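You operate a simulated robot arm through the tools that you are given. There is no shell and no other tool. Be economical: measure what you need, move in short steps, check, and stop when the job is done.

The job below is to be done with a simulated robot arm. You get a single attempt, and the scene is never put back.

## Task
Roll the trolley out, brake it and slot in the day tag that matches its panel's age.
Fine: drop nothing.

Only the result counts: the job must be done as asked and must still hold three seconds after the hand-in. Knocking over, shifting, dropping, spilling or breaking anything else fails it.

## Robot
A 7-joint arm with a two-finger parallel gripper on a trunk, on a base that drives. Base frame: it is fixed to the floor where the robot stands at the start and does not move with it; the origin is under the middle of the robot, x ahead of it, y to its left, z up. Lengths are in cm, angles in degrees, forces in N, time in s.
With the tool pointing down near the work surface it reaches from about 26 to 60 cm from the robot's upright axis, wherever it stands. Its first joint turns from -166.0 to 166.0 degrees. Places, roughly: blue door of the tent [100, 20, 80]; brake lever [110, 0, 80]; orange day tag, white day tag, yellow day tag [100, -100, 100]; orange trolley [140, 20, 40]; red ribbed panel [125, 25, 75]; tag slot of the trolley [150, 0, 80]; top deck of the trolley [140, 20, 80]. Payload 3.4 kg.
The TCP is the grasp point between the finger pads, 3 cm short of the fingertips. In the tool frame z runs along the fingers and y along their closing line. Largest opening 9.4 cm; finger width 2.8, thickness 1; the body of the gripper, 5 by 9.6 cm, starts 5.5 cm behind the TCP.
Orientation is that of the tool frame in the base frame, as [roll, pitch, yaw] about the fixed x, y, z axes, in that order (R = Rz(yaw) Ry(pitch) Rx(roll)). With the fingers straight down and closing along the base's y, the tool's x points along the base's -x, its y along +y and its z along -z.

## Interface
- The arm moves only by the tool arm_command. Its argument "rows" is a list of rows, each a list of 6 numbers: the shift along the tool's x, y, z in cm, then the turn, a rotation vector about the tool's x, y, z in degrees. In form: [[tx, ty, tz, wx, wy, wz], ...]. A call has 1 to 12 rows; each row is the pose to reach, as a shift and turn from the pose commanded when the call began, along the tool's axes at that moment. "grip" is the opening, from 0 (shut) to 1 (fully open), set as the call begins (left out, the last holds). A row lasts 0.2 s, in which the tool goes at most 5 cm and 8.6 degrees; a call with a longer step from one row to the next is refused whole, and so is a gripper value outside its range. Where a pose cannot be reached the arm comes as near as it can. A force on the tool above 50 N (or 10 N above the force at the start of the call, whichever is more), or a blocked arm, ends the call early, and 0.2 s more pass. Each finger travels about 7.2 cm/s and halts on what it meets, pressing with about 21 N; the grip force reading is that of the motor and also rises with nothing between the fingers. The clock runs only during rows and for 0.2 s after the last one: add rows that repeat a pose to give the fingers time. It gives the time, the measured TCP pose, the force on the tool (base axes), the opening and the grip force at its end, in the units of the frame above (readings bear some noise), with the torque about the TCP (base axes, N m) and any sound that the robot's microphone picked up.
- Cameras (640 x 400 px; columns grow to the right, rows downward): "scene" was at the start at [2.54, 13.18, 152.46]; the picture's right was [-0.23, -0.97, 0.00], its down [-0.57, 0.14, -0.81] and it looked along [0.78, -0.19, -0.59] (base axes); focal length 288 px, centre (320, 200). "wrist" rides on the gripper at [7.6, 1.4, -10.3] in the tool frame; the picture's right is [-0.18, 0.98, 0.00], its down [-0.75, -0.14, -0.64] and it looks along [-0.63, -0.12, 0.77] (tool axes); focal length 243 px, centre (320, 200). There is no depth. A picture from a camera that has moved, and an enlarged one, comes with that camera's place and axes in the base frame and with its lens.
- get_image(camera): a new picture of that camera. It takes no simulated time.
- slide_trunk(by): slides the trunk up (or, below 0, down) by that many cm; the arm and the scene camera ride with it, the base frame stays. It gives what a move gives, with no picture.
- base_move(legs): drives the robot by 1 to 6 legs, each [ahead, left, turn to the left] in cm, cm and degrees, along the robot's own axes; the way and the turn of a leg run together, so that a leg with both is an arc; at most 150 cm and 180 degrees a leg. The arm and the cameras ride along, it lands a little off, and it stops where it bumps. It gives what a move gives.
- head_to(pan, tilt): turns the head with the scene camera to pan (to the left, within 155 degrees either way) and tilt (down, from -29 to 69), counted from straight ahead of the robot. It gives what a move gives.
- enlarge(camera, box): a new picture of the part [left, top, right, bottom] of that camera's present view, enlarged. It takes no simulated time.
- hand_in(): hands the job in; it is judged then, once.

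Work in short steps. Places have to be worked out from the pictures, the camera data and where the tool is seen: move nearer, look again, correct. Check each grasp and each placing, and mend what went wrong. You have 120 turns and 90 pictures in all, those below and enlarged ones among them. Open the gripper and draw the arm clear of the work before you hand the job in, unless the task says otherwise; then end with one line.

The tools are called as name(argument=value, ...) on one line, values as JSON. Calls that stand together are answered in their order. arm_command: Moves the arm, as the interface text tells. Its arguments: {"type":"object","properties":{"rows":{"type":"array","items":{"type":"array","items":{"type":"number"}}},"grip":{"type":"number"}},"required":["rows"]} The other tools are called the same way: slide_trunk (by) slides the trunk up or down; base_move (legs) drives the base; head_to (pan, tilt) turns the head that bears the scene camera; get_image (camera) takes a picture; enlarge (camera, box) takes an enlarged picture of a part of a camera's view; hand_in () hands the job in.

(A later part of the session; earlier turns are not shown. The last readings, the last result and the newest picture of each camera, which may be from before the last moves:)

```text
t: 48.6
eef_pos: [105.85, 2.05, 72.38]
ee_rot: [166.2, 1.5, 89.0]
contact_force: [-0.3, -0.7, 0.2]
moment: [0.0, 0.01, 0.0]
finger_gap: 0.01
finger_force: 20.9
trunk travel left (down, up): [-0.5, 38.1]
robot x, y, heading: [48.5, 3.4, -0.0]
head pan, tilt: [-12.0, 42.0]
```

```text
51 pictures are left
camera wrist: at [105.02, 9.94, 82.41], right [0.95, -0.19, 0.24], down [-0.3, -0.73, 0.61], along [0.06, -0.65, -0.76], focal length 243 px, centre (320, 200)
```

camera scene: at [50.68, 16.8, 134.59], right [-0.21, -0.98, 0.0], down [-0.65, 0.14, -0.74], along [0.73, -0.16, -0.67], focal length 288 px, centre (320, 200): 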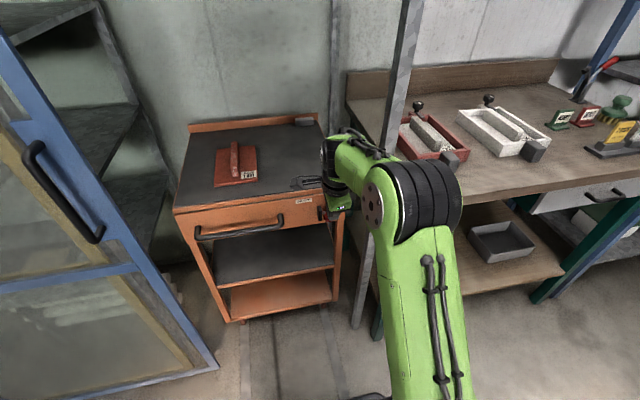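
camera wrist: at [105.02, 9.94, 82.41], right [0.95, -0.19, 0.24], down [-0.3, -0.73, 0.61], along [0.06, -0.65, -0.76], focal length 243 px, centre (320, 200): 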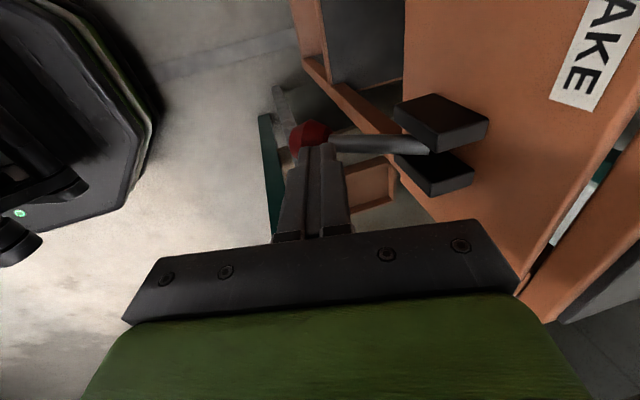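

The lever followed down to knob z≈66.5. I press a bit further to its end stop.

arm_command(rows=[[0, -0.3, 1.2, 0, 0, 0], [0, -0.5, 2.2, 0, 0, 0], [0, -0.7, 3.2, 0, 0, 0], [0, -0.9, 4.0, 0, 0, 0]])

get_image(camera="wrist")

```text
t: 49.1
eef_pos: [106.1, 2.11, 71.8]
ee_rot: [165.0, 1.4, 89.1]
contact_force: [-18.4, 0.7, 24.1]
moment: [-0.02, 0.46, 0.01]
finger_gap: 0.02
finger_force: 21.3
trunk travel left (down, up): [-0.5, 38.1]
robot x, y, heading: [47.84, 3.17, -0.3]
head pan, tilt: [-12.0, 42.0]
stopped in row 2: the force on the tool passed its limit at 59 N (the readings are from after the stop); the commanded pose is now the measured one
```

```text
50 pictures are left
camera wrist: at [104.88, 9.96, 81.77], right [0.95, -0.19, 0.26], down [-0.32, -0.73, 0.6], along [0.07, -0.65, -0.75], focal length 243 px, centre (320, 200)
```

wrist: 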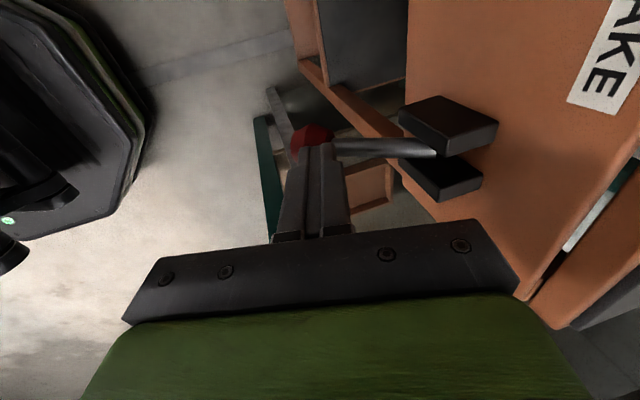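

The lever is at its lower stop. I lift off, tilt back to the hook angle and open, then go to the handle to test the pull.

arm_command(rows=[[0, 0, -3, 0, 0, 0], [0, 0, -6, 0, 0, 0], [0, -0.5, -9, -8, 0, 0], [0, -1, -11, -16, 0, 0], [0, -2, -12, -24, 0, 0], [0, -3, -12, -29, 0, 0], [0, -3, -12, -29, 0, 0]], grip=0.42)

base_move(legs=[[0, 18, 0]])

get_image(camera="wrist")

```text
t: 50.7
eef_pos: [100.43, 2.56, 82.11]
ee_rot: [136.2, 1.5, 89.0]
contact_force: [-0.8, 0.5, -0.2]
moment: [-0.02, 0.01, 0.03]
finger_gap: 3.95
finger_force: 0.0
trunk travel left (down, up): [-0.5, 38.1]
robot x, y, heading: [48.29, 3.51, -0.2]
head pan, tilt: [-12.0, 42.0]
```

```text
t: 52.2
eef_pos: [100.58, 20.54, 82.09]
ee_rot: [136.2, 1.5, 89.0]
contact_force: [0.3, 0.0, 0.4]
moment: [0.02, 0.0, 0.01]
finger_gap: 3.96
finger_force: 0.1
trunk travel left (down, up): [-0.5, 38.1]
robot x, y, heading: [48.54, 21.7, -0.3]
head pan, tilt: [-12.0, 42.0]
```

```text
49 pictures are left
camera wrist: at [94.53, 28.47, 90.33], right [0.71, -0.18, 0.68], down [-0.56, -0.73, 0.39], along [0.43, -0.66, -0.62], focal length 243 px, centre (320, 200)
```

wrist: 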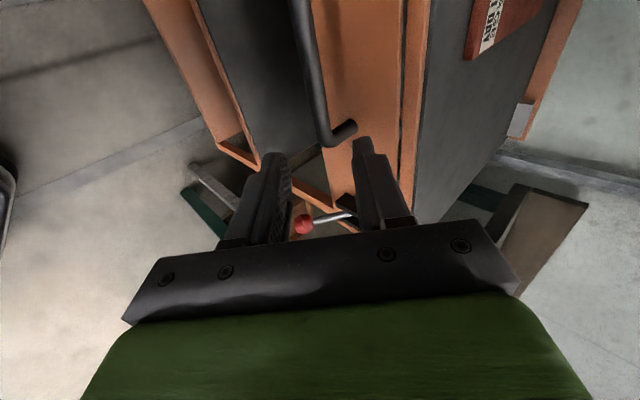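

Lever stays down. I move in to the bar (≈12.5 cm along the tool) and grip.

arm_command(rows=[[0, -0.1, 4, 0, 0, 0], [0, -0.2, 8, 0, 0, 0], [0, -0.3, 10.5, 0, 0, 0], [0, -0.4, 12.5, 0, 0, 0], [0, -0.4, 12.7, 0, 0, 0]])

arm_command(rows=[[0, 0, 0, 0, 0, 0], [0, 0, 0, 0, 0, 0], [0, 0, 0, 0, 0, 0]], grip=0.0)

```text
t: 53.4
eef_pos: [109.02, 20.01, 72.55]
ee_rot: [136.2, 1.4, 88.9]
contact_force: [0.2, -0.1, -0.2]
moment: [0.06, 0.02, -0.02]
finger_gap: 3.93
finger_force: 0.0
trunk travel left (down, up): [-0.5, 38.1]
robot x, y, heading: [48.75, 21.29, -0.4]
head pan, tilt: [-12.0, 42.0]
```

```text
t: 54.2
eef_pos: [108.98, 20.08, 72.78]
ee_rot: [136.0, 1.3, 88.8]
contact_force: [2.8, 1.7, 9.2]
moment: [0.31, -0.16, -0.39]
finger_gap: 1.79
finger_force: 45.1
trunk travel left (down, up): [-0.5, 38.1]
robot x, y, heading: [48.83, 21.3, -0.1]
head pan, tilt: [-12.0, 42.0]
```

Gripped with little strain. I pull gently 4 cm in −x with the arm.

arm_command(rows=[[0, -0.36, -0.35, 0, 0, 0], [0, -0.72, -0.7, 0, 0, 0], [0, -1.1, -1.05, 0, 0, 0], [0, -1.45, -1.4, 0, 0, 0], [0, -2.2, -2.1, 0, 0, 0], [0, -2.9, -2.8, 0, 0, 0]])

```text
t: 55.6
eef_pos: [104.69, 20.1, 72.79]
ee_rot: [136.2, 1.5, 88.9]
contact_force: [-4.7, -5.4, 17.9]
moment: [0.79, 0.02, 0.18]
finger_gap: 1.77
finger_force: 44.6
trunk travel left (down, up): [-0.5, 38.1]
robot x, y, heading: [48.28, 21.54, -0.2]
head pan, tilt: [-12.0, 42.0]
```

It rolls now – lever down is released, so braking later means lever up. I pull on with the base, 25 cm.

base_move(legs=[[-25, 0, 0]])

get_image(camera="scene")

```text
t: 57.5
eef_pos: [80.14, 20.07, 72.81]
ee_rot: [136.1, 1.6, 88.8]
contact_force: [1.8, -17.0, 11.8]
moment: [0.0, -0.38, -0.56]
finger_gap: 1.78
finger_force: 44.9
trunk travel left (down, up): [-0.5, 38.1]
robot x, y, heading: [23.95, 21.54, -0.2]
head pan, tilt: [-12.0, 42.0]
```

```text
48 pictures are left
camera scene: at [25.86, 34.73, 134.61], right [-0.21, -0.98, 0.0], down [-0.65, 0.14, -0.74], along [0.73, -0.16, -0.67], focal length 288 px, centre (320, 200)
```

scene: 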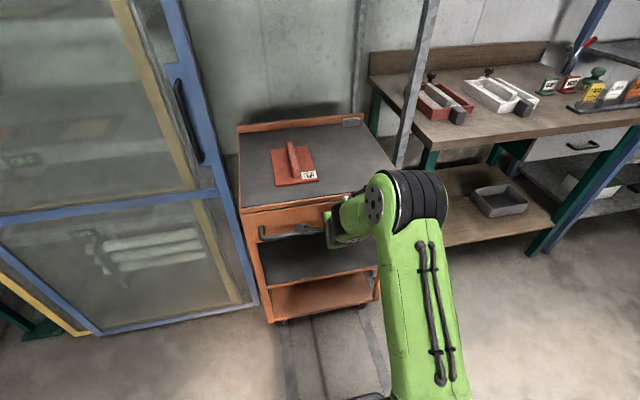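

The trolley follows, its load steady. Another 22 cm.

base_move(legs=[[-22, 0, 0]])

head_to(pan=0, tilt=48)

get_image(camera="scene")

```text
t: 59.1
eef_pos: [58.65, 20.04, 72.86]
ee_rot: [136.1, 1.6, 88.6]
contact_force: [1.9, -3.7, 2.8]
moment: [0.19, -0.37, -0.24]
finger_gap: 1.79
finger_force: 44.9
trunk travel left (down, up): [-0.5, 38.1]
robot x, y, heading: [1.69, 21.82, -0.4]
head pan, tilt: [-12.0, 42.0]
```

```text
t: 59.9
eef_pos: [58.52, 20.05, 72.87]
ee_rot: [136.0, 1.5, 88.6]
contact_force: [-3.3, -0.9, 0.0]
moment: [0.55, 0.03, 0.12]
finger_gap: 1.77
finger_force: 45.4
trunk travel left (down, up): [-0.5, 38.1]
robot x, y, heading: [2.23, 21.34, -0.6]
head pan, tilt: [0.0, 48.0]
```

```text
47 pictures are left
camera scene: at [3.88, 36.72, 133.75], right [-0.01, -1.0, 0.0], down [-0.74, 0.0, -0.67], along [0.67, 0.0, -0.74], focal length 288 px, centre (320, 200)
```

scene: 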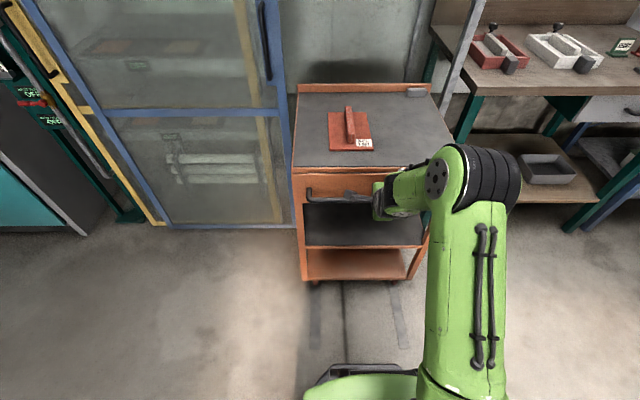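

The rear is just at the door line (x≈99) and the floor tape runs on ~25 cm. Before reversing more I check behind the robot.

head_to(pan=150, tilt=35)

get_image(camera="scene")

```text
t: 62.2
eef_pos: [58.46, 20.09, 72.76]
ee_rot: [136.0, 1.6, 88.7]
contact_force: [-1.9, -1.2, -1.2]
moment: [0.07, 0.04, -0.31]
finger_gap: 1.76
finger_force: 44.8
trunk travel left (down, up): [-0.5, 38.1]
robot x, y, heading: [1.83, 21.47, -0.5]
head pan, tilt: [150.0, 35.0]
```

```text
46 pictures are left
camera scene: at [-11.58, 41.22, 135.65], right [0.51, 0.86, 0.0], down [0.49, -0.29, -0.82], along [-0.71, 0.41, -0.57], focal length 288 px, centre (320, 200)
```

scene: 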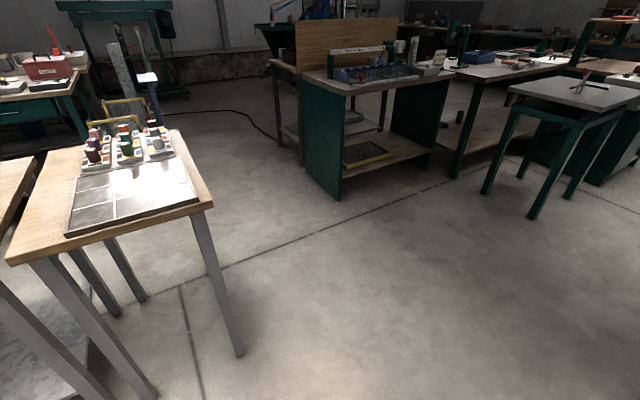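

A table stands behind but only at x≈-90; free room. I pull 18 cm more.

base_move(legs=[[-18, 0, 0]])

head_to(pan=0, tilt=48)

get_image(camera="scene")

```text
t: 63.7
eef_pos: [40.68, 20.09, 72.87]
ee_rot: [135.8, 1.6, 88.6]
contact_force: [0.2, -3.8, -2.0]
moment: [0.07, -0.31, -0.22]
finger_gap: 1.78
finger_force: 45.2
trunk travel left (down, up): [-0.5, 38.1]
robot x, y, heading: [-16.34, 22.01, -0.4]
head pan, tilt: [150.0, 35.0]
```

```text
t: 66.1
eef_pos: [40.64, 20.14, 72.79]
ee_rot: [135.9, 1.6, 88.5]
contact_force: [-3.5, -1.5, -3.3]
moment: [0.07, 0.04, -0.17]
finger_gap: 1.77
finger_force: 44.9
trunk travel left (down, up): [-0.5, 38.1]
robot x, y, heading: [-15.99, 21.88, -0.4]
head pan, tilt: [0.0, 48.0]
```

```text
45 pictures are left
camera scene: at [-14.0, 36.85, 133.74], right [-0.01, -1.0, 0.0], down [-0.74, 0.0, -0.67], along [0.67, 0.0, -0.74], focal length 288 px, centre (320, 200)
```

scene: 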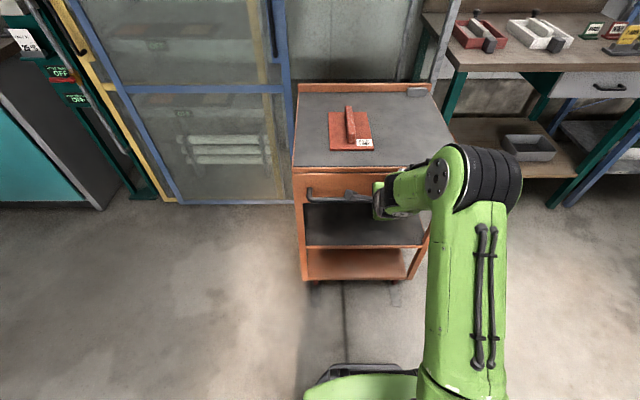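

The trolley is fully out (front ≈47, rear ≈81, tape end ≈40). I release the handle, withdraw, and set the tool level and low to go under the brake knob (now ≈[38.3, 2.2, 66.4]).

arm_command(rows=[[0, 0, 0, 0, 0, 0], [0, 0, 0, 0, 0, 0], [0, 0, -2, 0, 0, 0], [0, 0, -4, 0, 0, 0], [0, 0, -8, 0, 0, 0]], grip=0.5)

base_move(legs=[[-14, 0, 0.5], [0, -18, 0]])

arm_command(rows=[[0, -2, 2, -8, 0, 0], [0, -4, 4, -16, 0, 0], [0, -6, 6, -24, 0, 0], [0, -8, 8, -32, 0, 0], [0, -10, 10, -40, 0, 0], [0, -12, 12, -44, 0, 0], [0, -12, 12, -44, 0, 0]], grip=0.0)

get_image(camera="wrist")

get_image(camera="scene")

```text
t: 67.3
eef_pos: [34.89, 20.45, 78.72]
ee_rot: [135.9, 1.7, 88.4]
contact_force: [-0.6, -0.1, 0.0]
moment: [-0.03, -0.03, 0.03]
finger_gap: 4.7
finger_force: 0.0
trunk travel left (down, up): [-0.5, 38.1]
robot x, y, heading: [-16.02, 21.8, -0.2]
head pan, tilt: [0.0, 48.0]
```

```text
t: 69.7
eef_pos: [21.03, 3.11, 78.64]
ee_rot: [135.9, 1.6, 89.0]
contact_force: [-0.3, -0.7, 0.9]
moment: [0.02, -0.04, 0.0]
finger_gap: 4.71
finger_force: 0.1
trunk travel left (down, up): [-0.5, 38.1]
robot x, y, heading: [-30.2, 3.52, 0.1]
head pan, tilt: [0.0, 48.0]
```

```text
t: 71.3
eef_pos: [20.73, 2.66, 61.59]
ee_rot: [91.8, 1.6, 89.1]
contact_force: [0.4, 0.9, -0.2]
moment: [0.02, -0.01, 0.01]
finger_gap: 0.0
finger_force: 20.8
trunk travel left (down, up): [-0.5, 38.1]
robot x, y, heading: [-29.65, 3.65, -0.1]
head pan, tilt: [0.0, 48.0]
```

```text
44 pictures are left
camera wrist: at [10.52, 10.44, 63.12], right [0.03, -0.16, 0.99], down [-0.66, -0.75, -0.1], along [0.75, -0.65, -0.12], focal length 243 px, centre (320, 200)
```

wrist: 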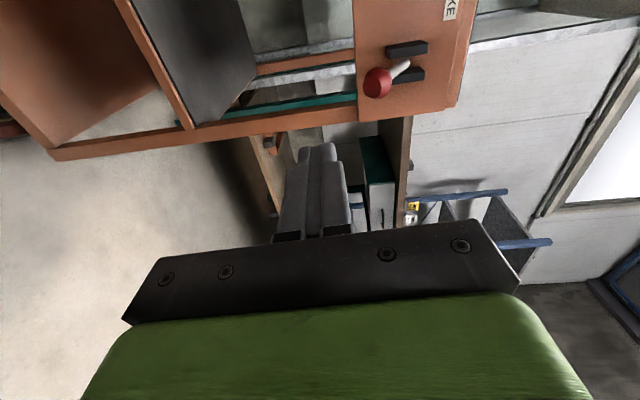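

```text
43 pictures are left
camera scene: at [-28.15, 19.04, 133.74], right [0.0, -1.0, 0.0], down [-0.74, 0.0, -0.67], along [0.67, 0.0, -0.74], focal length 288 px, centre (320, 200)
```

scene: 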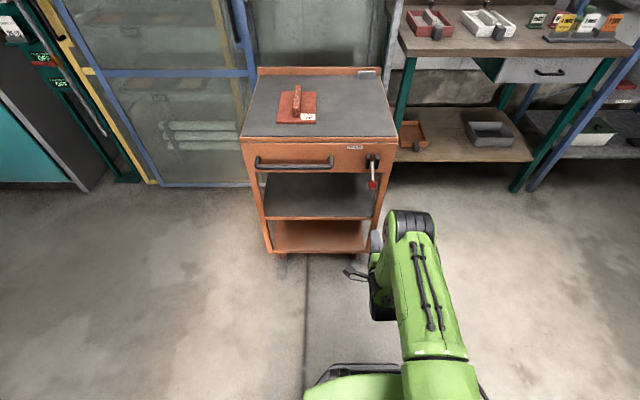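

Knob confirmed at ≈[38.3, 2, 67]. I drive 13 ahead and slide the closed fingers under it, then lift.

base_move(legs=[[13, -0.5, 0]])

arm_command(rows=[[0, 0, 2, 0, 0, 0], [0, 0, 4, 0, 0, 0], [0, 0, 4.5, 0, 0, 0]])

get_image(camera="wrist")

```text
t: 72.6
eef_pos: [33.77, 2.11, 61.63]
ee_rot: [91.8, 1.7, 89.0]
contact_force: [-0.2, -1.7, 0.6]
moment: [-0.01, -0.01, -0.01]
finger_gap: 0.0
finger_force: 20.9
trunk travel left (down, up): [-0.5, 38.1]
robot x, y, heading: [-16.86, 3.14, 0.1]
head pan, tilt: [0.0, 48.0]
```

```text
t: 73.4
eef_pos: [38.15, 2.13, 61.42]
ee_rot: [91.9, 1.7, 89.0]
contact_force: [0.9, 0.1, -0.3]
moment: [0.02, 0.0, 0.02]
finger_gap: 0.01
finger_force: 21.2
trunk travel left (down, up): [-0.5, 38.1]
robot x, y, heading: [-16.67, 3.47, -0.0]
head pan, tilt: [0.0, 48.0]
```

```text
42 pictures are left
camera wrist: at [28.11, 9.86, 62.98], right [0.03, -0.16, 0.99], down [-0.66, -0.75, -0.1], along [0.75, -0.65, -0.13], focal length 243 px, centre (320, 200)
```

wrist: 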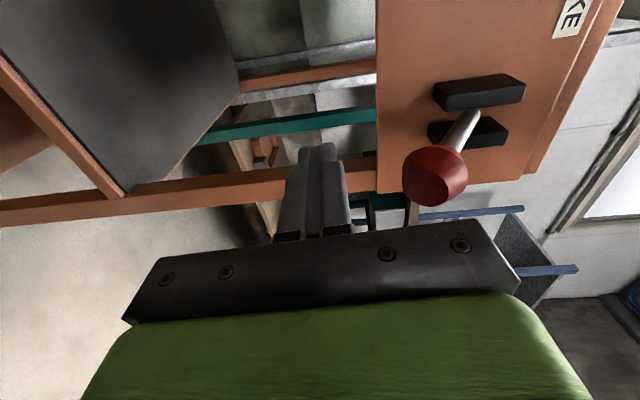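

Fingers are below the knob. I lift up along z.

arm_command(rows=[[0, 1.3, 0, 0, 0, 0], [0, 2.6, 0, 0, 0, 0], [0, 3.9, 0, 0, 0, 0], [0, 5.2, 0, 0, 0, 0], [0, 6.5, 0, 0, 0, 0], [0, 7.8, 0, 0, 0, 0], [0, 9.1, 0, 0, 0, 0], [0, 10.4, 0, 0, 0, 0], [0, 11.7, 0, 0, 0, 0], [0, 13, 0, 0, 0, 0], [0, 14, 0, 0, 0, 0]])

get_image(camera="wrist")

```text
t: 75.5
eef_pos: [38.13, 2.43, 72.61]
ee_rot: [94.3, 1.6, 89.2]
contact_force: [-7.4, -0.5, -6.6]
moment: [-0.01, 0.14, -0.02]
finger_gap: 0.0
finger_force: 21.3
trunk travel left (down, up): [-0.5, 38.1]
robot x, y, heading: [-17.01, 3.48, 0.0]
head pan, tilt: [0.0, 48.0]
stopped in row 10: the force on the tool passed its limit at 59 N (the readings are from after the stop); the commanded pose is now the measured one
```

```text
41 pictures are left
camera wrist: at [28.04, 10.19, 74.49], right [0.07, -0.16, 0.98], down [-0.66, -0.75, -0.07], along [0.75, -0.65, -0.16], focal length 243 px, centre (320, 200)
```

wrist: 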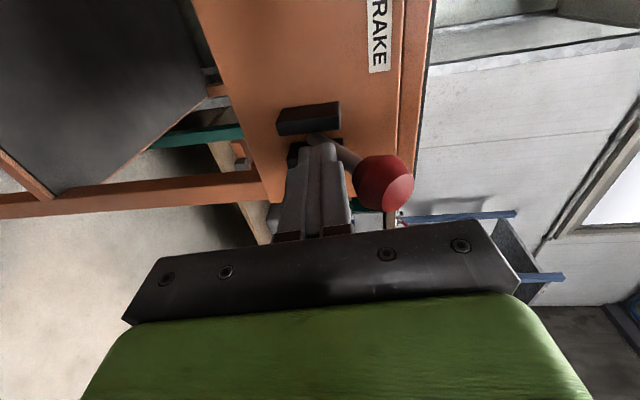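

The lever is up against its stop. I withdraw and check it stays up.

arm_command(rows=[[0, -1.5, 0, 0, 0, 0], [0, -3, 0, 0, 0, 0], [0, -3, -4, 0, 0, 0], [0, -3, -8, 0, 0, 0]])

base_move(legs=[[-15, 0, 0]])

slide_trunk(by=25)

head_to(pan=-20, tilt=35)

get_image(camera="scene")

enlarge(camera="scene", box=[150, 100, 310, 220])

```text
t: 76.5
eef_pos: [29.92, 2.37, 70.31]
ee_rot: [94.0, 1.7, 89.1]
contact_force: [-1.0, 0.9, -0.4]
moment: [0.01, 0.0, 0.02]
finger_gap: 0.0
finger_force: 20.7
trunk travel left (down, up): [-0.5, 38.1]
robot x, y, heading: [-17.06, 3.51, 0.3]
head pan, tilt: [0.0, 48.0]
```

```text
t: 77.9
eef_pos: [14.89, 2.41, 70.4]
ee_rot: [94.0, 1.7, 89.1]
contact_force: [-0.1, 0.3, 0.2]
moment: [0.04, -0.01, 0.02]
finger_gap: 0.0
finger_force: 21.1
trunk travel left (down, up): [-0.5, 38.1]
robot x, y, heading: [-32.14, 3.04, 0.3]
head pan, tilt: [0.0, 48.0]
```

```text
t: 80.5
eef_pos: [14.85, 2.41, 95.2]
ee_rot: [94.0, 1.7, 89.0]
contact_force: [-0.7, 0.7, 0.9]
moment: [0.01, 0.01, 0.01]
finger_gap: 0.0
finger_force: 20.4
trunk travel left (down, up): [-25.5, 13.1]
robot x, y, heading: [-31.92, 2.99, 0.2]
head pan, tilt: [0.0, 48.0]
```

```text
t: 81.3
eef_pos: [14.83, 2.28, 95.19]
ee_rot: [94.0, 1.8, 89.1]
contact_force: [-0.1, -0.4, 0.1]
moment: [0.0, -0.01, -0.03]
finger_gap: 0.0
finger_force: 21.0
trunk travel left (down, up): [-25.5, 13.1]
robot x, y, heading: [-32.27, 3.43, 0.1]
head pan, tilt: [-20.0, 35.0]
```

```text
40 pictures are left
camera scene: at [-29.84, 15.55, 160.55], right [-0.34, -0.94, 0.0], down [-0.54, 0.2, -0.82], along [0.77, -0.28, -0.57], focal length 288 px, centre (320, 200)
```

scene: 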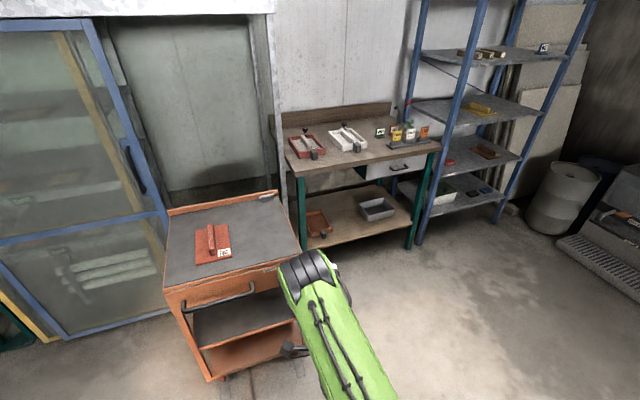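

```text
3.33 times, centred on (230, 160) of scene
camera zoom: at [-29.84, 15.55, 160.55], right [-0.34, -0.94, 0.0], down [-0.54, 0.2, -0.82], along [0.77, -0.28, -0.57], focal length 962 px, centre (620, 333)
```

zoom: 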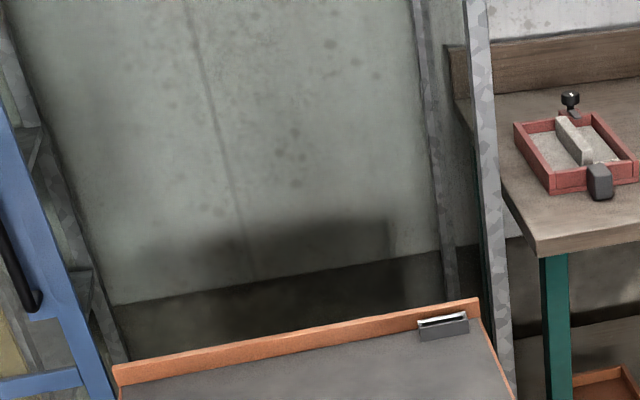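

The lever remains up (to be re-verified later). The slot is a grey box with a slit along y on the deck's rear-right corner. The orange tag triangulates to ≈[100, -96, 97]. I set the tool vertical (closing along x) and drive toward the tag rack.

arm_command(rows=[[0, 2, 0, 8, 0, 0], [0, 4, 0, 16, 0, 0], [0, 6, 0, 24, 0, 0], [0, 8, 0, 32, 0, 0], [0, 10, 0, 40, 0, 0], [0, 12, 0, 48, 0, 0], [0, 14, 0, 56, 0, 0], [0, 16, 0, 64, 0, 0], [0, 17, 0, 72, 0, 0], [0, 18, 0, 80, 0, 0], [0, 18, 0, 86, 0, 0]], grip=0.4)

base_move(legs=[[0, -95, 0], [68, 0, 0]])

head_to(pan=0, tilt=40)

get_image(camera="scene")

get_image(camera="wrist")

```text
t: 83.7
eef_pos: [16.1, 2.83, 113.25]
ee_rot: [-180.0, 1.7, 89.1]
contact_force: [0.2, -0.6, 0.1]
moment: [0.01, 0.0, -0.03]
finger_gap: 3.76
finger_force: 0.1
trunk travel left (down, up): [-25.5, 13.1]
robot x, y, heading: [-32.14, 3.22, -0.0]
head pan, tilt: [-20.0, 35.0]
```

```text
t: 92.0
eef_pos: [84.13, -92.14, 113.04]
ee_rot: [-180.0, 1.8, 89.0]
contact_force: [-0.4, 0.2, -0.4]
moment: [-0.05, -0.04, -0.04]
finger_gap: 3.75
finger_force: 0.0
trunk travel left (down, up): [-25.5, 13.1]
robot x, y, heading: [36.05, -91.53, -0.1]
head pan, tilt: [-20.0, 35.0]
```

```text
t: 92.9
eef_pos: [84.17, -92.17, 113.11]
ee_rot: [-179.9, 1.7, 88.9]
contact_force: [-0.4, -0.1, -0.3]
moment: [0.03, 0.0, 0.02]
finger_gap: 3.75
finger_force: 0.1
trunk travel left (down, up): [-25.5, 13.1]
robot x, y, heading: [35.8, -91.9, 0.1]
head pan, tilt: [0.0, 40.0]
```

```text
38 pictures are left
camera scene: at [38.44, -76.49, 159.81], right [0.0, -1.0, 0.0], down [-0.64, 0.0, -0.77], along [0.77, 0.0, -0.64], focal length 288 px, centre (320, 200)
```

scene: 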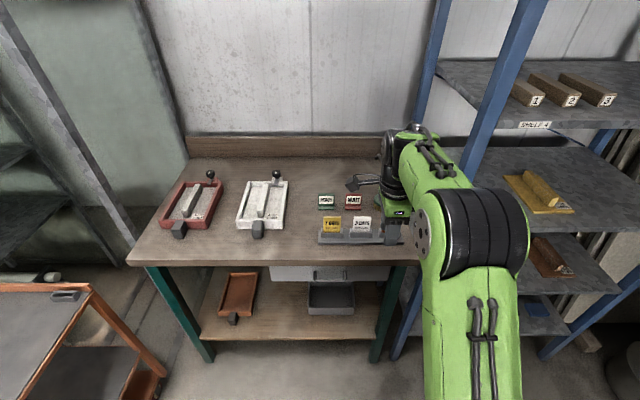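

```text
37 pictures are left
camera wrist: at [85.63, -84.33, 123.16], right [0.98, -0.2, 0.01], down [-0.15, -0.73, 0.66], along [-0.13, -0.65, -0.75], focal length 243 px, centre (320, 200)
```

wrist: 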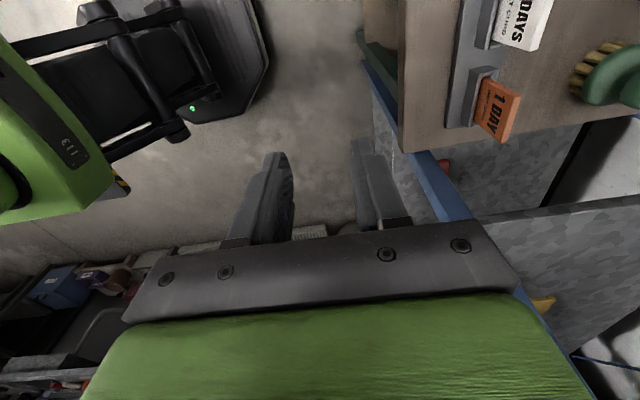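

The tag rack runs along y with tags facing me. I zoom both views for exact tag geometry.

enlarge(camera="wrist", box=[420, 0, 580, 160])

enlarge(camera="scene", box=[310, 180, 430, 260])

```text
2.50 times, centred on (500, 80) of wrist
camera zoom: at [85.63, -84.33, 123.16], right [0.98, -0.2, 0.01], down [-0.15, -0.73, 0.66], along [-0.13, -0.65, -0.75], focal length 606 px, centre (-130, 500)
```

zoom: 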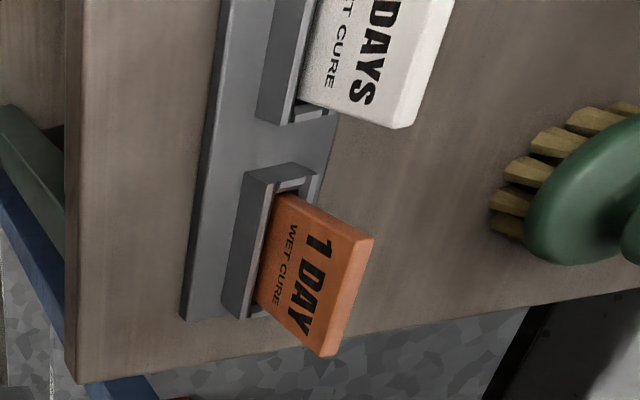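

```text
5.00 times, centred on (370, 220) of scene
camera zoom: at [38.44, -76.49, 159.81], right [0.0, -1.0, 0.0], down [-0.64, 0.0, -0.77], along [0.77, 0.0, -0.64], focal length 1442 px, centre (70, 100)
```

zoom: 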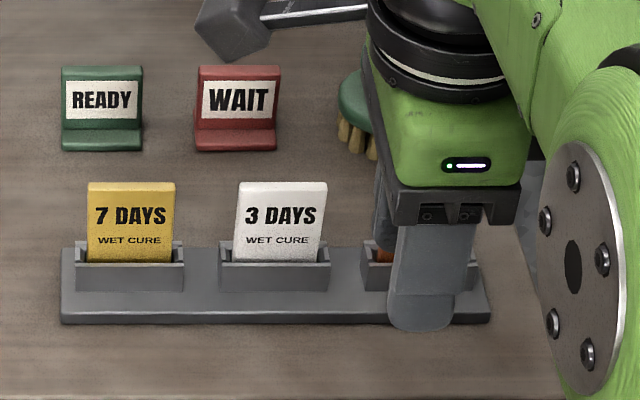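

White tag's corner triangulates well; orange tag: centre ≈[102.9, -98.5], top z≈99.5, holder top ≈94.7. I move the tool over it at height (base ahead 18.5, right 6.3).

base_move(legs=[[0, -6.3, 0], [18.5, 0, 0]])

get_image(camera="wrist")

get_image(camera="scene")

```text
t: 95.0
eef_pos: [102.75, -98.49, 112.99]
ee_rot: [-179.9, 1.6, 89.0]
contact_force: [0.5, -0.5, -0.1]
moment: [-0.02, 0.04, -0.01]
finger_gap: 3.75
finger_force: 0.0
trunk travel left (down, up): [-25.5, 13.1]
robot x, y, heading: [54.65, -98.07, -0.0]
head pan, tilt: [0.0, 40.0]
```

```text
34 pictures are left
camera wrist: at [104.23, -90.57, 123.1], right [0.98, -0.2, 0.0], down [-0.15, -0.73, 0.66], along [-0.13, -0.65, -0.75], focal length 243 px, centre (320, 200)
```

wrist: 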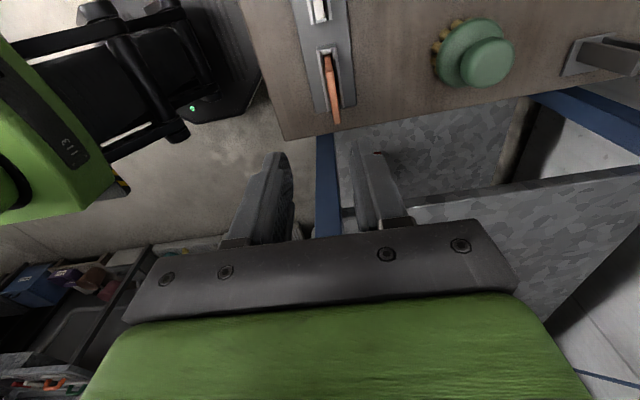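

```text
33 pictures are left
camera scene: at [57.08, -82.75, 159.8], right [0.0, -1.0, 0.0], down [-0.64, 0.0, -0.77], along [0.77, 0.0, -0.64], focal length 288 px, centre (320, 200)
```

scene: 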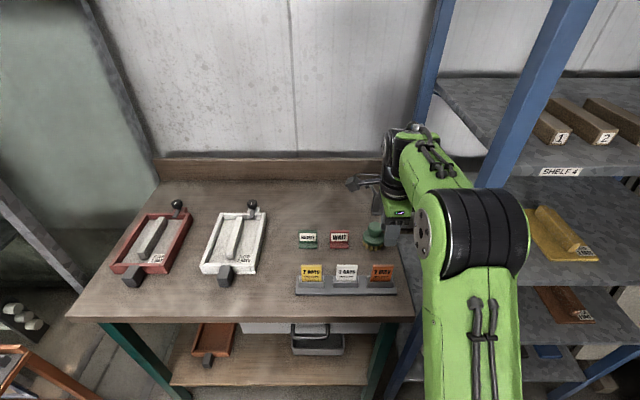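

I zoom both to check the offset between tool and tag before descending.

enlarge(camera="wrist", box=[290, 30, 370, 130])

enlarge(camera="scene", box=[330, 220, 430, 310])

```text
4.00 times, centred on (330, 80) of wrist
camera zoom: at [104.23, -90.57, 123.1], right [0.98, -0.2, 0.0], down [-0.15, -0.73, 0.66], along [-0.13, -0.65, -0.75], focal length 970 px, centre (280, 680)
```

zoom: 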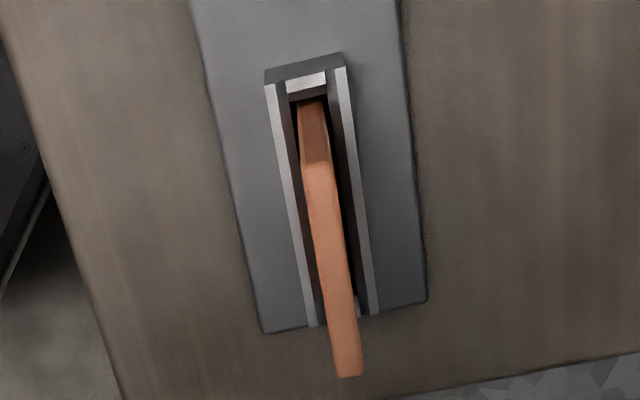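

```text
4.44 times, centred on (380, 265) of scene
camera zoom: at [57.08, -82.75, 159.8], right [0.0, -1.0, 0.0], down [-0.64, 0.0, -0.77], along [0.77, 0.0, -0.64], focal length 1282 px, centre (53, -89)
```

zoom: 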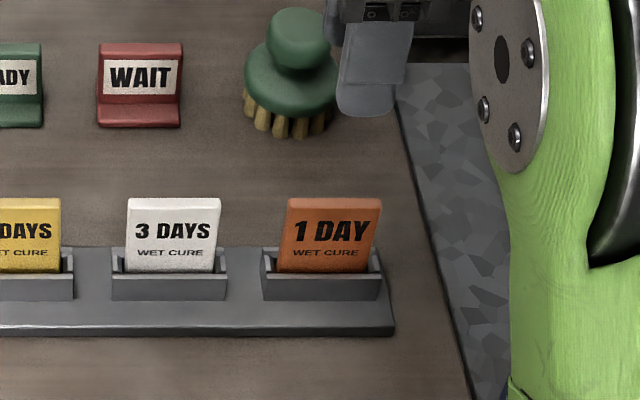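

Tag is 1.2 cm further forward of the tool axis (x≈103.9). I correct and descend until the tips straddle its top.

arm_command(rows=[[0.2, 1.15, 2, 0, 0, 0], [0.2, 1.15, 5, 0, 0, 0], [0.2, 1.15, 8, 0, 0, 0], [0.2, 1.15, 10, 0, 0, 0], [0.2, 1.15, 10, 0, 0, 0]])

get_image(camera="wrist")

enlarge(camera="scene", box=[330, 200, 450, 310])

```text
t: 96.2
eef_pos: [103.71, -98.6, 103.18]
ee_rot: [180.0, 1.7, 89.0]
contact_force: [0.5, 0.3, 0.0]
moment: [-0.03, 0.04, -0.01]
finger_gap: 3.77
finger_force: 0.1
trunk travel left (down, up): [-25.5, 13.1]
robot x, y, heading: [54.18, -98.11, -0.0]
head pan, tilt: [0.0, 40.0]
```

```text
30 pictures are left
camera wrist: at [105.3, -90.69, 113.19], right [0.98, -0.2, 0.01], down [-0.15, -0.73, 0.66], along [-0.13, -0.65, -0.75], focal length 243 px, centre (320, 200)
```

wrist: 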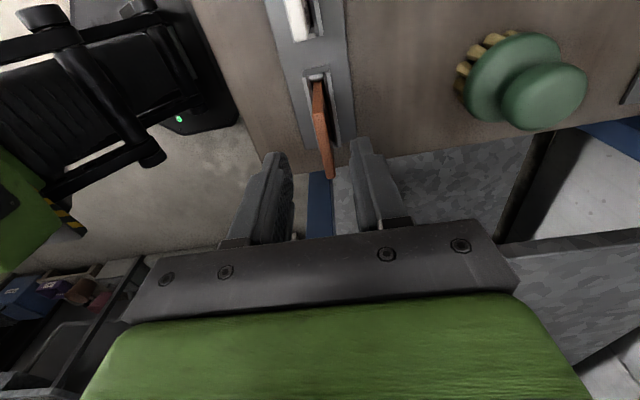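

```text
3.64 times, centred on (390, 255) of scene
camera zoom: at [56.89, -82.75, 159.8], right [0.0, -1.0, 0.0], down [-0.64, 0.0, -0.77], along [0.77, 0.0, -0.64], focal length 1049 px, centre (66, 0)
```

zoom: 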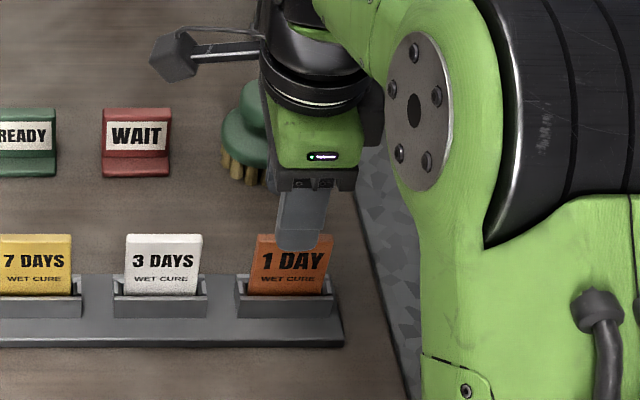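

The tag is centred between the fingers. I descend 4.8 cm and close.

arm_command(rows=[[0.2, 0.1, 1.6, 0, 0, 0], [0.2, 0.1, 3.2, 0, 0, 0], [0.2, 0.1, 4.8, 0, 0, 0], [0.2, 0.1, 4.8, 0, 0, 0]])

arm_command(rows=[[0, 0, 0, 0, 0, 0], [0, 0, 0, 0, 0, 0], [0, 0, 0, 0, 0, 0], [0, 0, 0, 0, 0, 0]], grip=0.0)

get_image(camera="wrist")

```text
t: 97.2
eef_pos: [103.88, -98.53, 98.34]
ee_rot: [179.9, 1.6, 89.0]
contact_force: [0.5, 0.0, -0.5]
moment: [0.01, -0.01, -0.01]
finger_gap: 3.74
finger_force: 0.0
trunk travel left (down, up): [-25.5, 13.1]
robot x, y, heading: [54.59, -98.19, -0.1]
head pan, tilt: [0.0, 40.0]
```

```text
t: 98.2
eef_pos: [103.93, -98.43, 98.33]
ee_rot: [180.0, 1.7, 89.1]
contact_force: [2.6, -0.8, -1.0]
moment: [0.01, -0.2, 0.1]
finger_gap: 0.7
finger_force: 21.4
trunk travel left (down, up): [-25.5, 13.1]
robot x, y, heading: [54.35, -97.96, -0.0]
head pan, tilt: [0.0, 40.0]
```

```text
28 pictures are left
camera wrist: at [105.37, -90.63, 108.35], right [0.98, -0.2, 0.01], down [-0.15, -0.73, 0.66], along [-0.13, -0.65, -0.75], focal length 243 px, centre (320, 200)
```

wrist: 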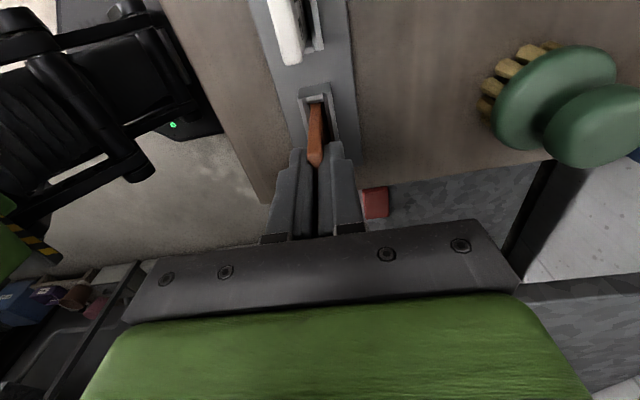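

Tag gripped (0.7 cm thick). I lift it straight up.

arm_command(rows=[[0, 0, -1.5, 0, 0, 0], [0, 0, -3, 0, 0, 0], [0, 0, -4.5, 0, 0, 0], [0, 0, -6.5, 0, 0, 0], [0, 0, -9, 0, 0, 0], [0, 0, -11.5, 0, 0, 0], [0, 0, -14, 0, 0, 0]])

get_image(camera="wrist")

enlarge(camera="scene", box=[290, 170, 450, 310])

```text
t: 99.8
eef_pos: [103.8, -97.93, 112.34]
ee_rot: [-179.9, 1.6, 89.0]
contact_force: [0.7, -1.0, -0.1]
moment: [0.01, 0.02, 0.02]
finger_gap: 0.72
finger_force: 21.3
trunk travel left (down, up): [-25.5, 13.1]
robot x, y, heading: [54.39, -97.97, -0.2]
head pan, tilt: [0.0, 40.0]
```

```text
27 pictures are left
camera wrist: at [105.31, -90.15, 122.43], right [0.98, -0.2, 0.0], down [-0.15, -0.73, 0.66], along [-0.13, -0.65, -0.75], focal length 243 px, centre (320, 200)
```

wrist: 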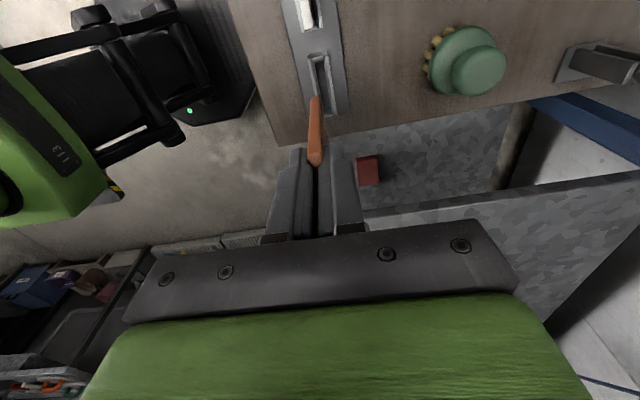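

```text
2.86 times, centred on (370, 240) of scene
camera zoom: at [56.88, -82.73, 159.8], right [0.0, -1.0, 0.0], down [-0.64, 0.0, -0.77], along [0.77, 0.0, -0.64], focal length 824 px, centre (177, 86)
```

zoom: 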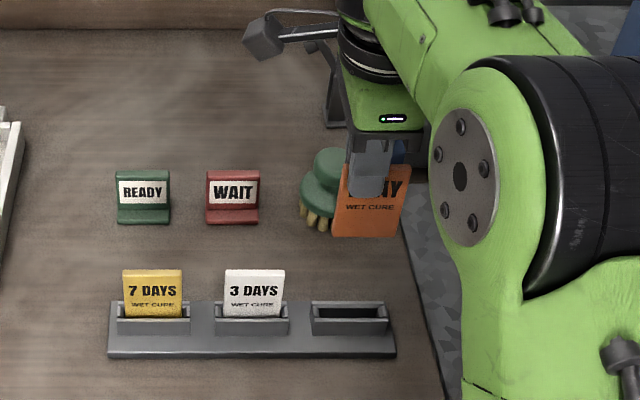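

The orange "1 DAY" tag is held, the other tags undisturbed. I back away and drive left toward the trolley's right side.

base_move(legs=[[-26, 0, 0], [0, 57, 0]])

head_to(pan=30, tilt=45)

get_image(camera="scene")

```text
t: 104.5
eef_pos: [78.2, -40.63, 112.29]
ee_rot: [180.0, 1.7, 88.8]
contact_force: [0.1, 0.5, -0.4]
moment: [0.02, 0.0, 0.03]
finger_gap: 0.72
finger_force: 21.3
trunk travel left (down, up): [-25.5, 13.1]
robot x, y, heading: [28.63, -40.15, -0.4]
head pan, tilt: [0.0, 40.0]
```

```text
t: 105.5
eef_pos: [78.39, -40.7, 112.38]
ee_rot: [-180.0, 1.7, 88.8]
contact_force: [-0.5, 0.3, -0.1]
moment: [-0.01, -0.01, -0.03]
finger_gap: 0.71
finger_force: 21.0
trunk travel left (down, up): [-25.5, 13.1]
robot x, y, heading: [28.68, -40.38, -0.4]
head pan, tilt: [30.0, 45.0]
```

```text
25 pictures are left
camera scene: at [29.93, -21.05, 159.08], right [0.49, -0.87, 0.0], down [-0.61, -0.35, -0.71], along [0.61, 0.35, -0.71], focal length 288 px, centre (320, 200)
```

scene: 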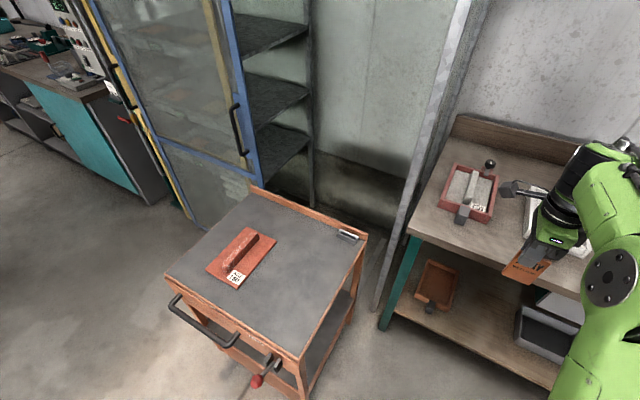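

I zoom on the slot and the brake lever.

enlarge(camera="scene", box=[310, 210, 390, 260])

enlarge(camera="scene", box=[200, 320, 320, 400])

```text
8.00 times, centred on (350, 235) of scene
camera zoom: at [29.93, -21.05, 159.08], right [0.49, -0.87, 0.0], down [-0.61, -0.35, -0.71], along [0.61, 0.35, -0.71], focal length 2308 px, centre (80, -80)
```

zoom: 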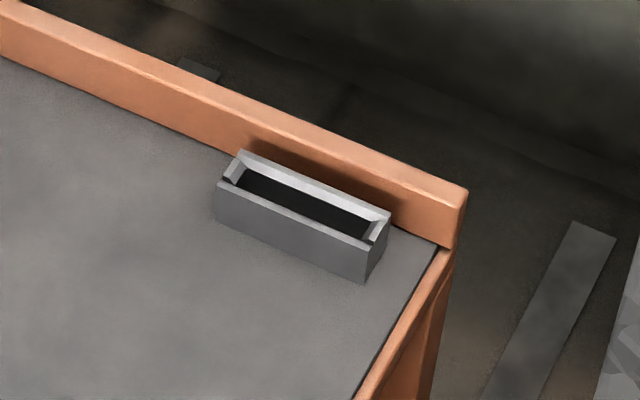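

```text
5.00 times, centred on (260, 360) of scene
camera zoom: at [29.93, -21.05, 159.08], right [0.49, -0.87, 0.0], down [-0.61, -0.35, -0.71], along [0.61, 0.35, -0.71], focal length 1442 px, centre (620, -600)
```

zoom: 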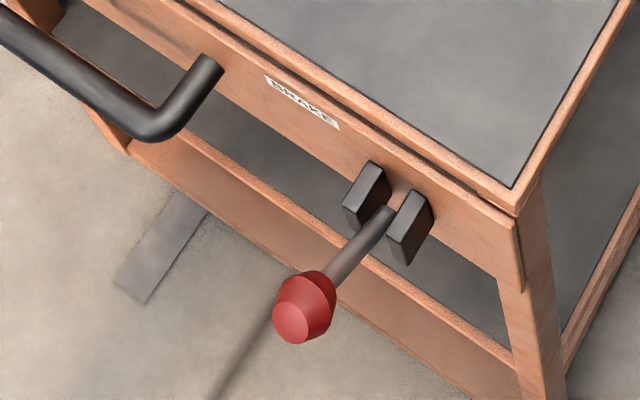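

The knob is up (z≈75): braked. The slot opening is around [84.5, 0, ~84]. I swing the arm to the left-forward of the robot at height, keeping the tag's orientation.

arm_command(rows=[[4.2, -1.8, 0, 0, 0, 0], [8.4, -3.5, 0, 0, 0, 0], [12.6, -5.3, 0, 0, 0, 0], [16.8, -7, 0, 0, 0, 0], [21, -8.8, 0, 0, 0, 0], [25.2, -10.6, 0, 0, 0, 0], [29.4, -12.3, 0, 0, 0, 0], [33.6, -14.1, 0, 0, 0, 0], [37.8, -15.8, 0, 0, 0, 0], [42, -17.6, 0, 0, 0, 0], [42, -17.6, 0, 0, 0, 0]])

get_image(camera="scene")

```text
t: 107.9
eef_pos: [61.55, 1.68, 111.24]
ee_rot: [-180.0, 1.6, 88.6]
contact_force: [-0.1, 0.3, -0.7]
moment: [0.0, 0.04, 0.03]
finger_gap: 0.72
finger_force: 20.9
trunk travel left (down, up): [-25.5, 13.1]
robot x, y, heading: [28.65, -40.37, -0.3]
head pan, tilt: [30.0, 45.0]
```

```text
22 pictures are left
camera scene: at [29.94, -21.16, 159.09], right [0.5, -0.87, 0.0], down [-0.61, -0.35, -0.71], along [0.61, 0.35, -0.71], focal length 288 px, centre (320, 200)
```

scene: 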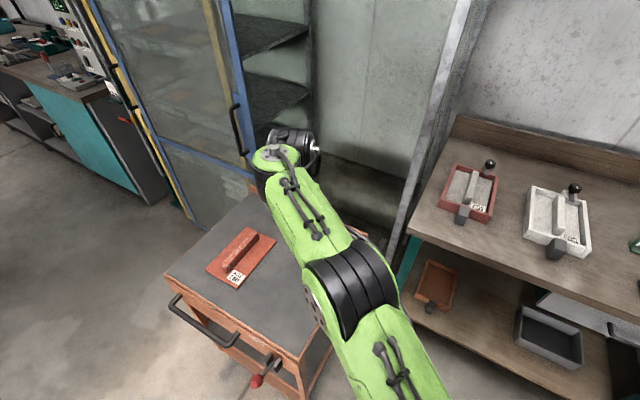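

I drive ahead 20 cm to bring the tag near the slot, then look with the wrist camera.

base_move(legs=[[20, 0, 0.3]])

get_image(camera="wrist")

get_image(camera="scene")

```text
t: 109.5
eef_pos: [81.61, 1.82, 111.19]
ee_rot: [-179.9, 1.6, 89.1]
contact_force: [0.8, -0.1, -1.3]
moment: [0.04, 0.05, -0.02]
finger_gap: 0.7
finger_force: 20.6
trunk travel left (down, up): [-25.5, 13.1]
robot x, y, heading: [48.95, -40.2, 0.1]
head pan, tilt: [30.0, 45.0]
```

```text
21 pictures are left
camera wrist: at [83.13, 9.76, 121.18], right [0.98, -0.2, 0.0], down [-0.15, -0.73, 0.66], along [-0.13, -0.65, -0.75], focal length 243 px, centre (320, 200)
```

wrist: 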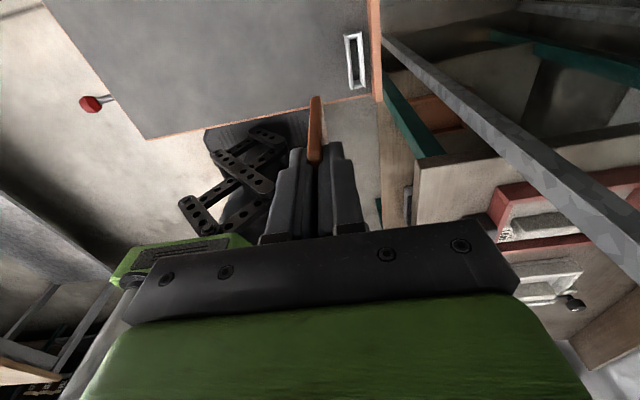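

```text
20 pictures are left
camera scene: at [50.17, -21.06, 159.07], right [0.5, -0.87, 0.0], down [-0.61, -0.35, -0.71], along [0.61, 0.35, -0.71], focal length 288 px, centre (320, 200)
```

scene: 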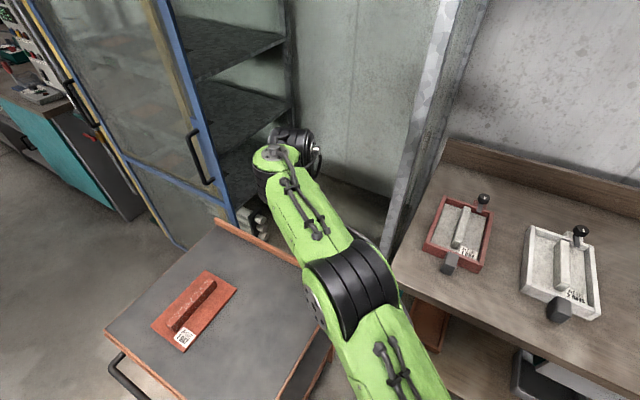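

Slot opening triangulates to ≈[86.6, 0.6, 81]. I shift over it and descend 12 cm (tag bottom ≈91), then look again.

arm_command(rows=[[-0.4, 1.6, 1, 0, 0, 0], [-0.8, 3.2, 3, 0, 0, 0], [-1, 4.8, 5, 0, 0, 0], [-1, 4.9, 8, 0, 0, 0], [-1, 4.9, 10, 0, 0, 0], [-1, 4.9, 12, 0, 0, 0], [-1, 4.9, 12, 0, 0, 0]])

get_image(camera="wrist")

enlarge(camera="wrist", box=[270, 30, 390, 180])

```text
t: 111.1
eef_pos: [86.39, 0.45, 99.14]
ee_rot: [180.0, 1.8, 89.1]
contact_force: [0.1, -0.8, -0.6]
moment: [0.02, 0.03, 0.0]
finger_gap: 0.69
finger_force: 21.3
trunk travel left (down, up): [-25.5, 13.1]
robot x, y, heading: [48.87, -40.13, 0.3]
head pan, tilt: [30.0, 45.0]
```

```text
19 pictures are left
camera wrist: at [87.83, 8.29, 109.19], right [0.98, -0.2, 0.01], down [-0.15, -0.73, 0.66], along [-0.13, -0.65, -0.75], focal length 243 px, centre (320, 200)
```

wrist: 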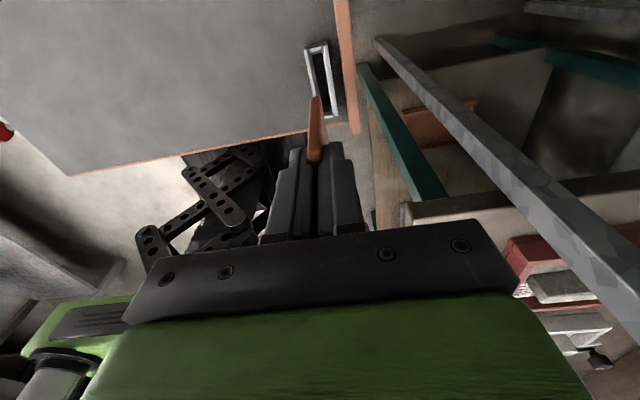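

```text
2.67 times, centred on (330, 105) of wrist
camera zoom: at [87.83, 8.29, 109.19], right [0.98, -0.2, 0.01], down [-0.15, -0.73, 0.66], along [-0.13, -0.65, -0.75], focal length 647 px, centre (293, 453)
```

zoom: 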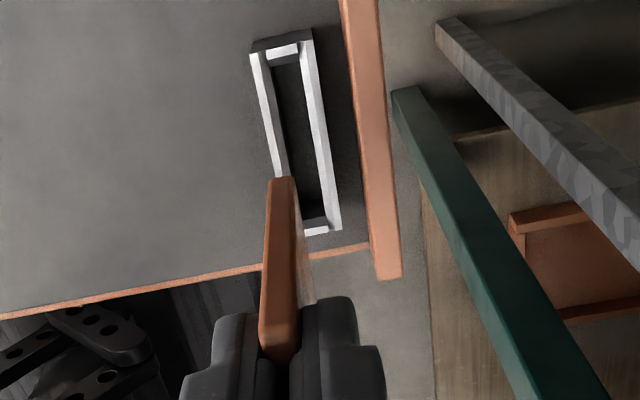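

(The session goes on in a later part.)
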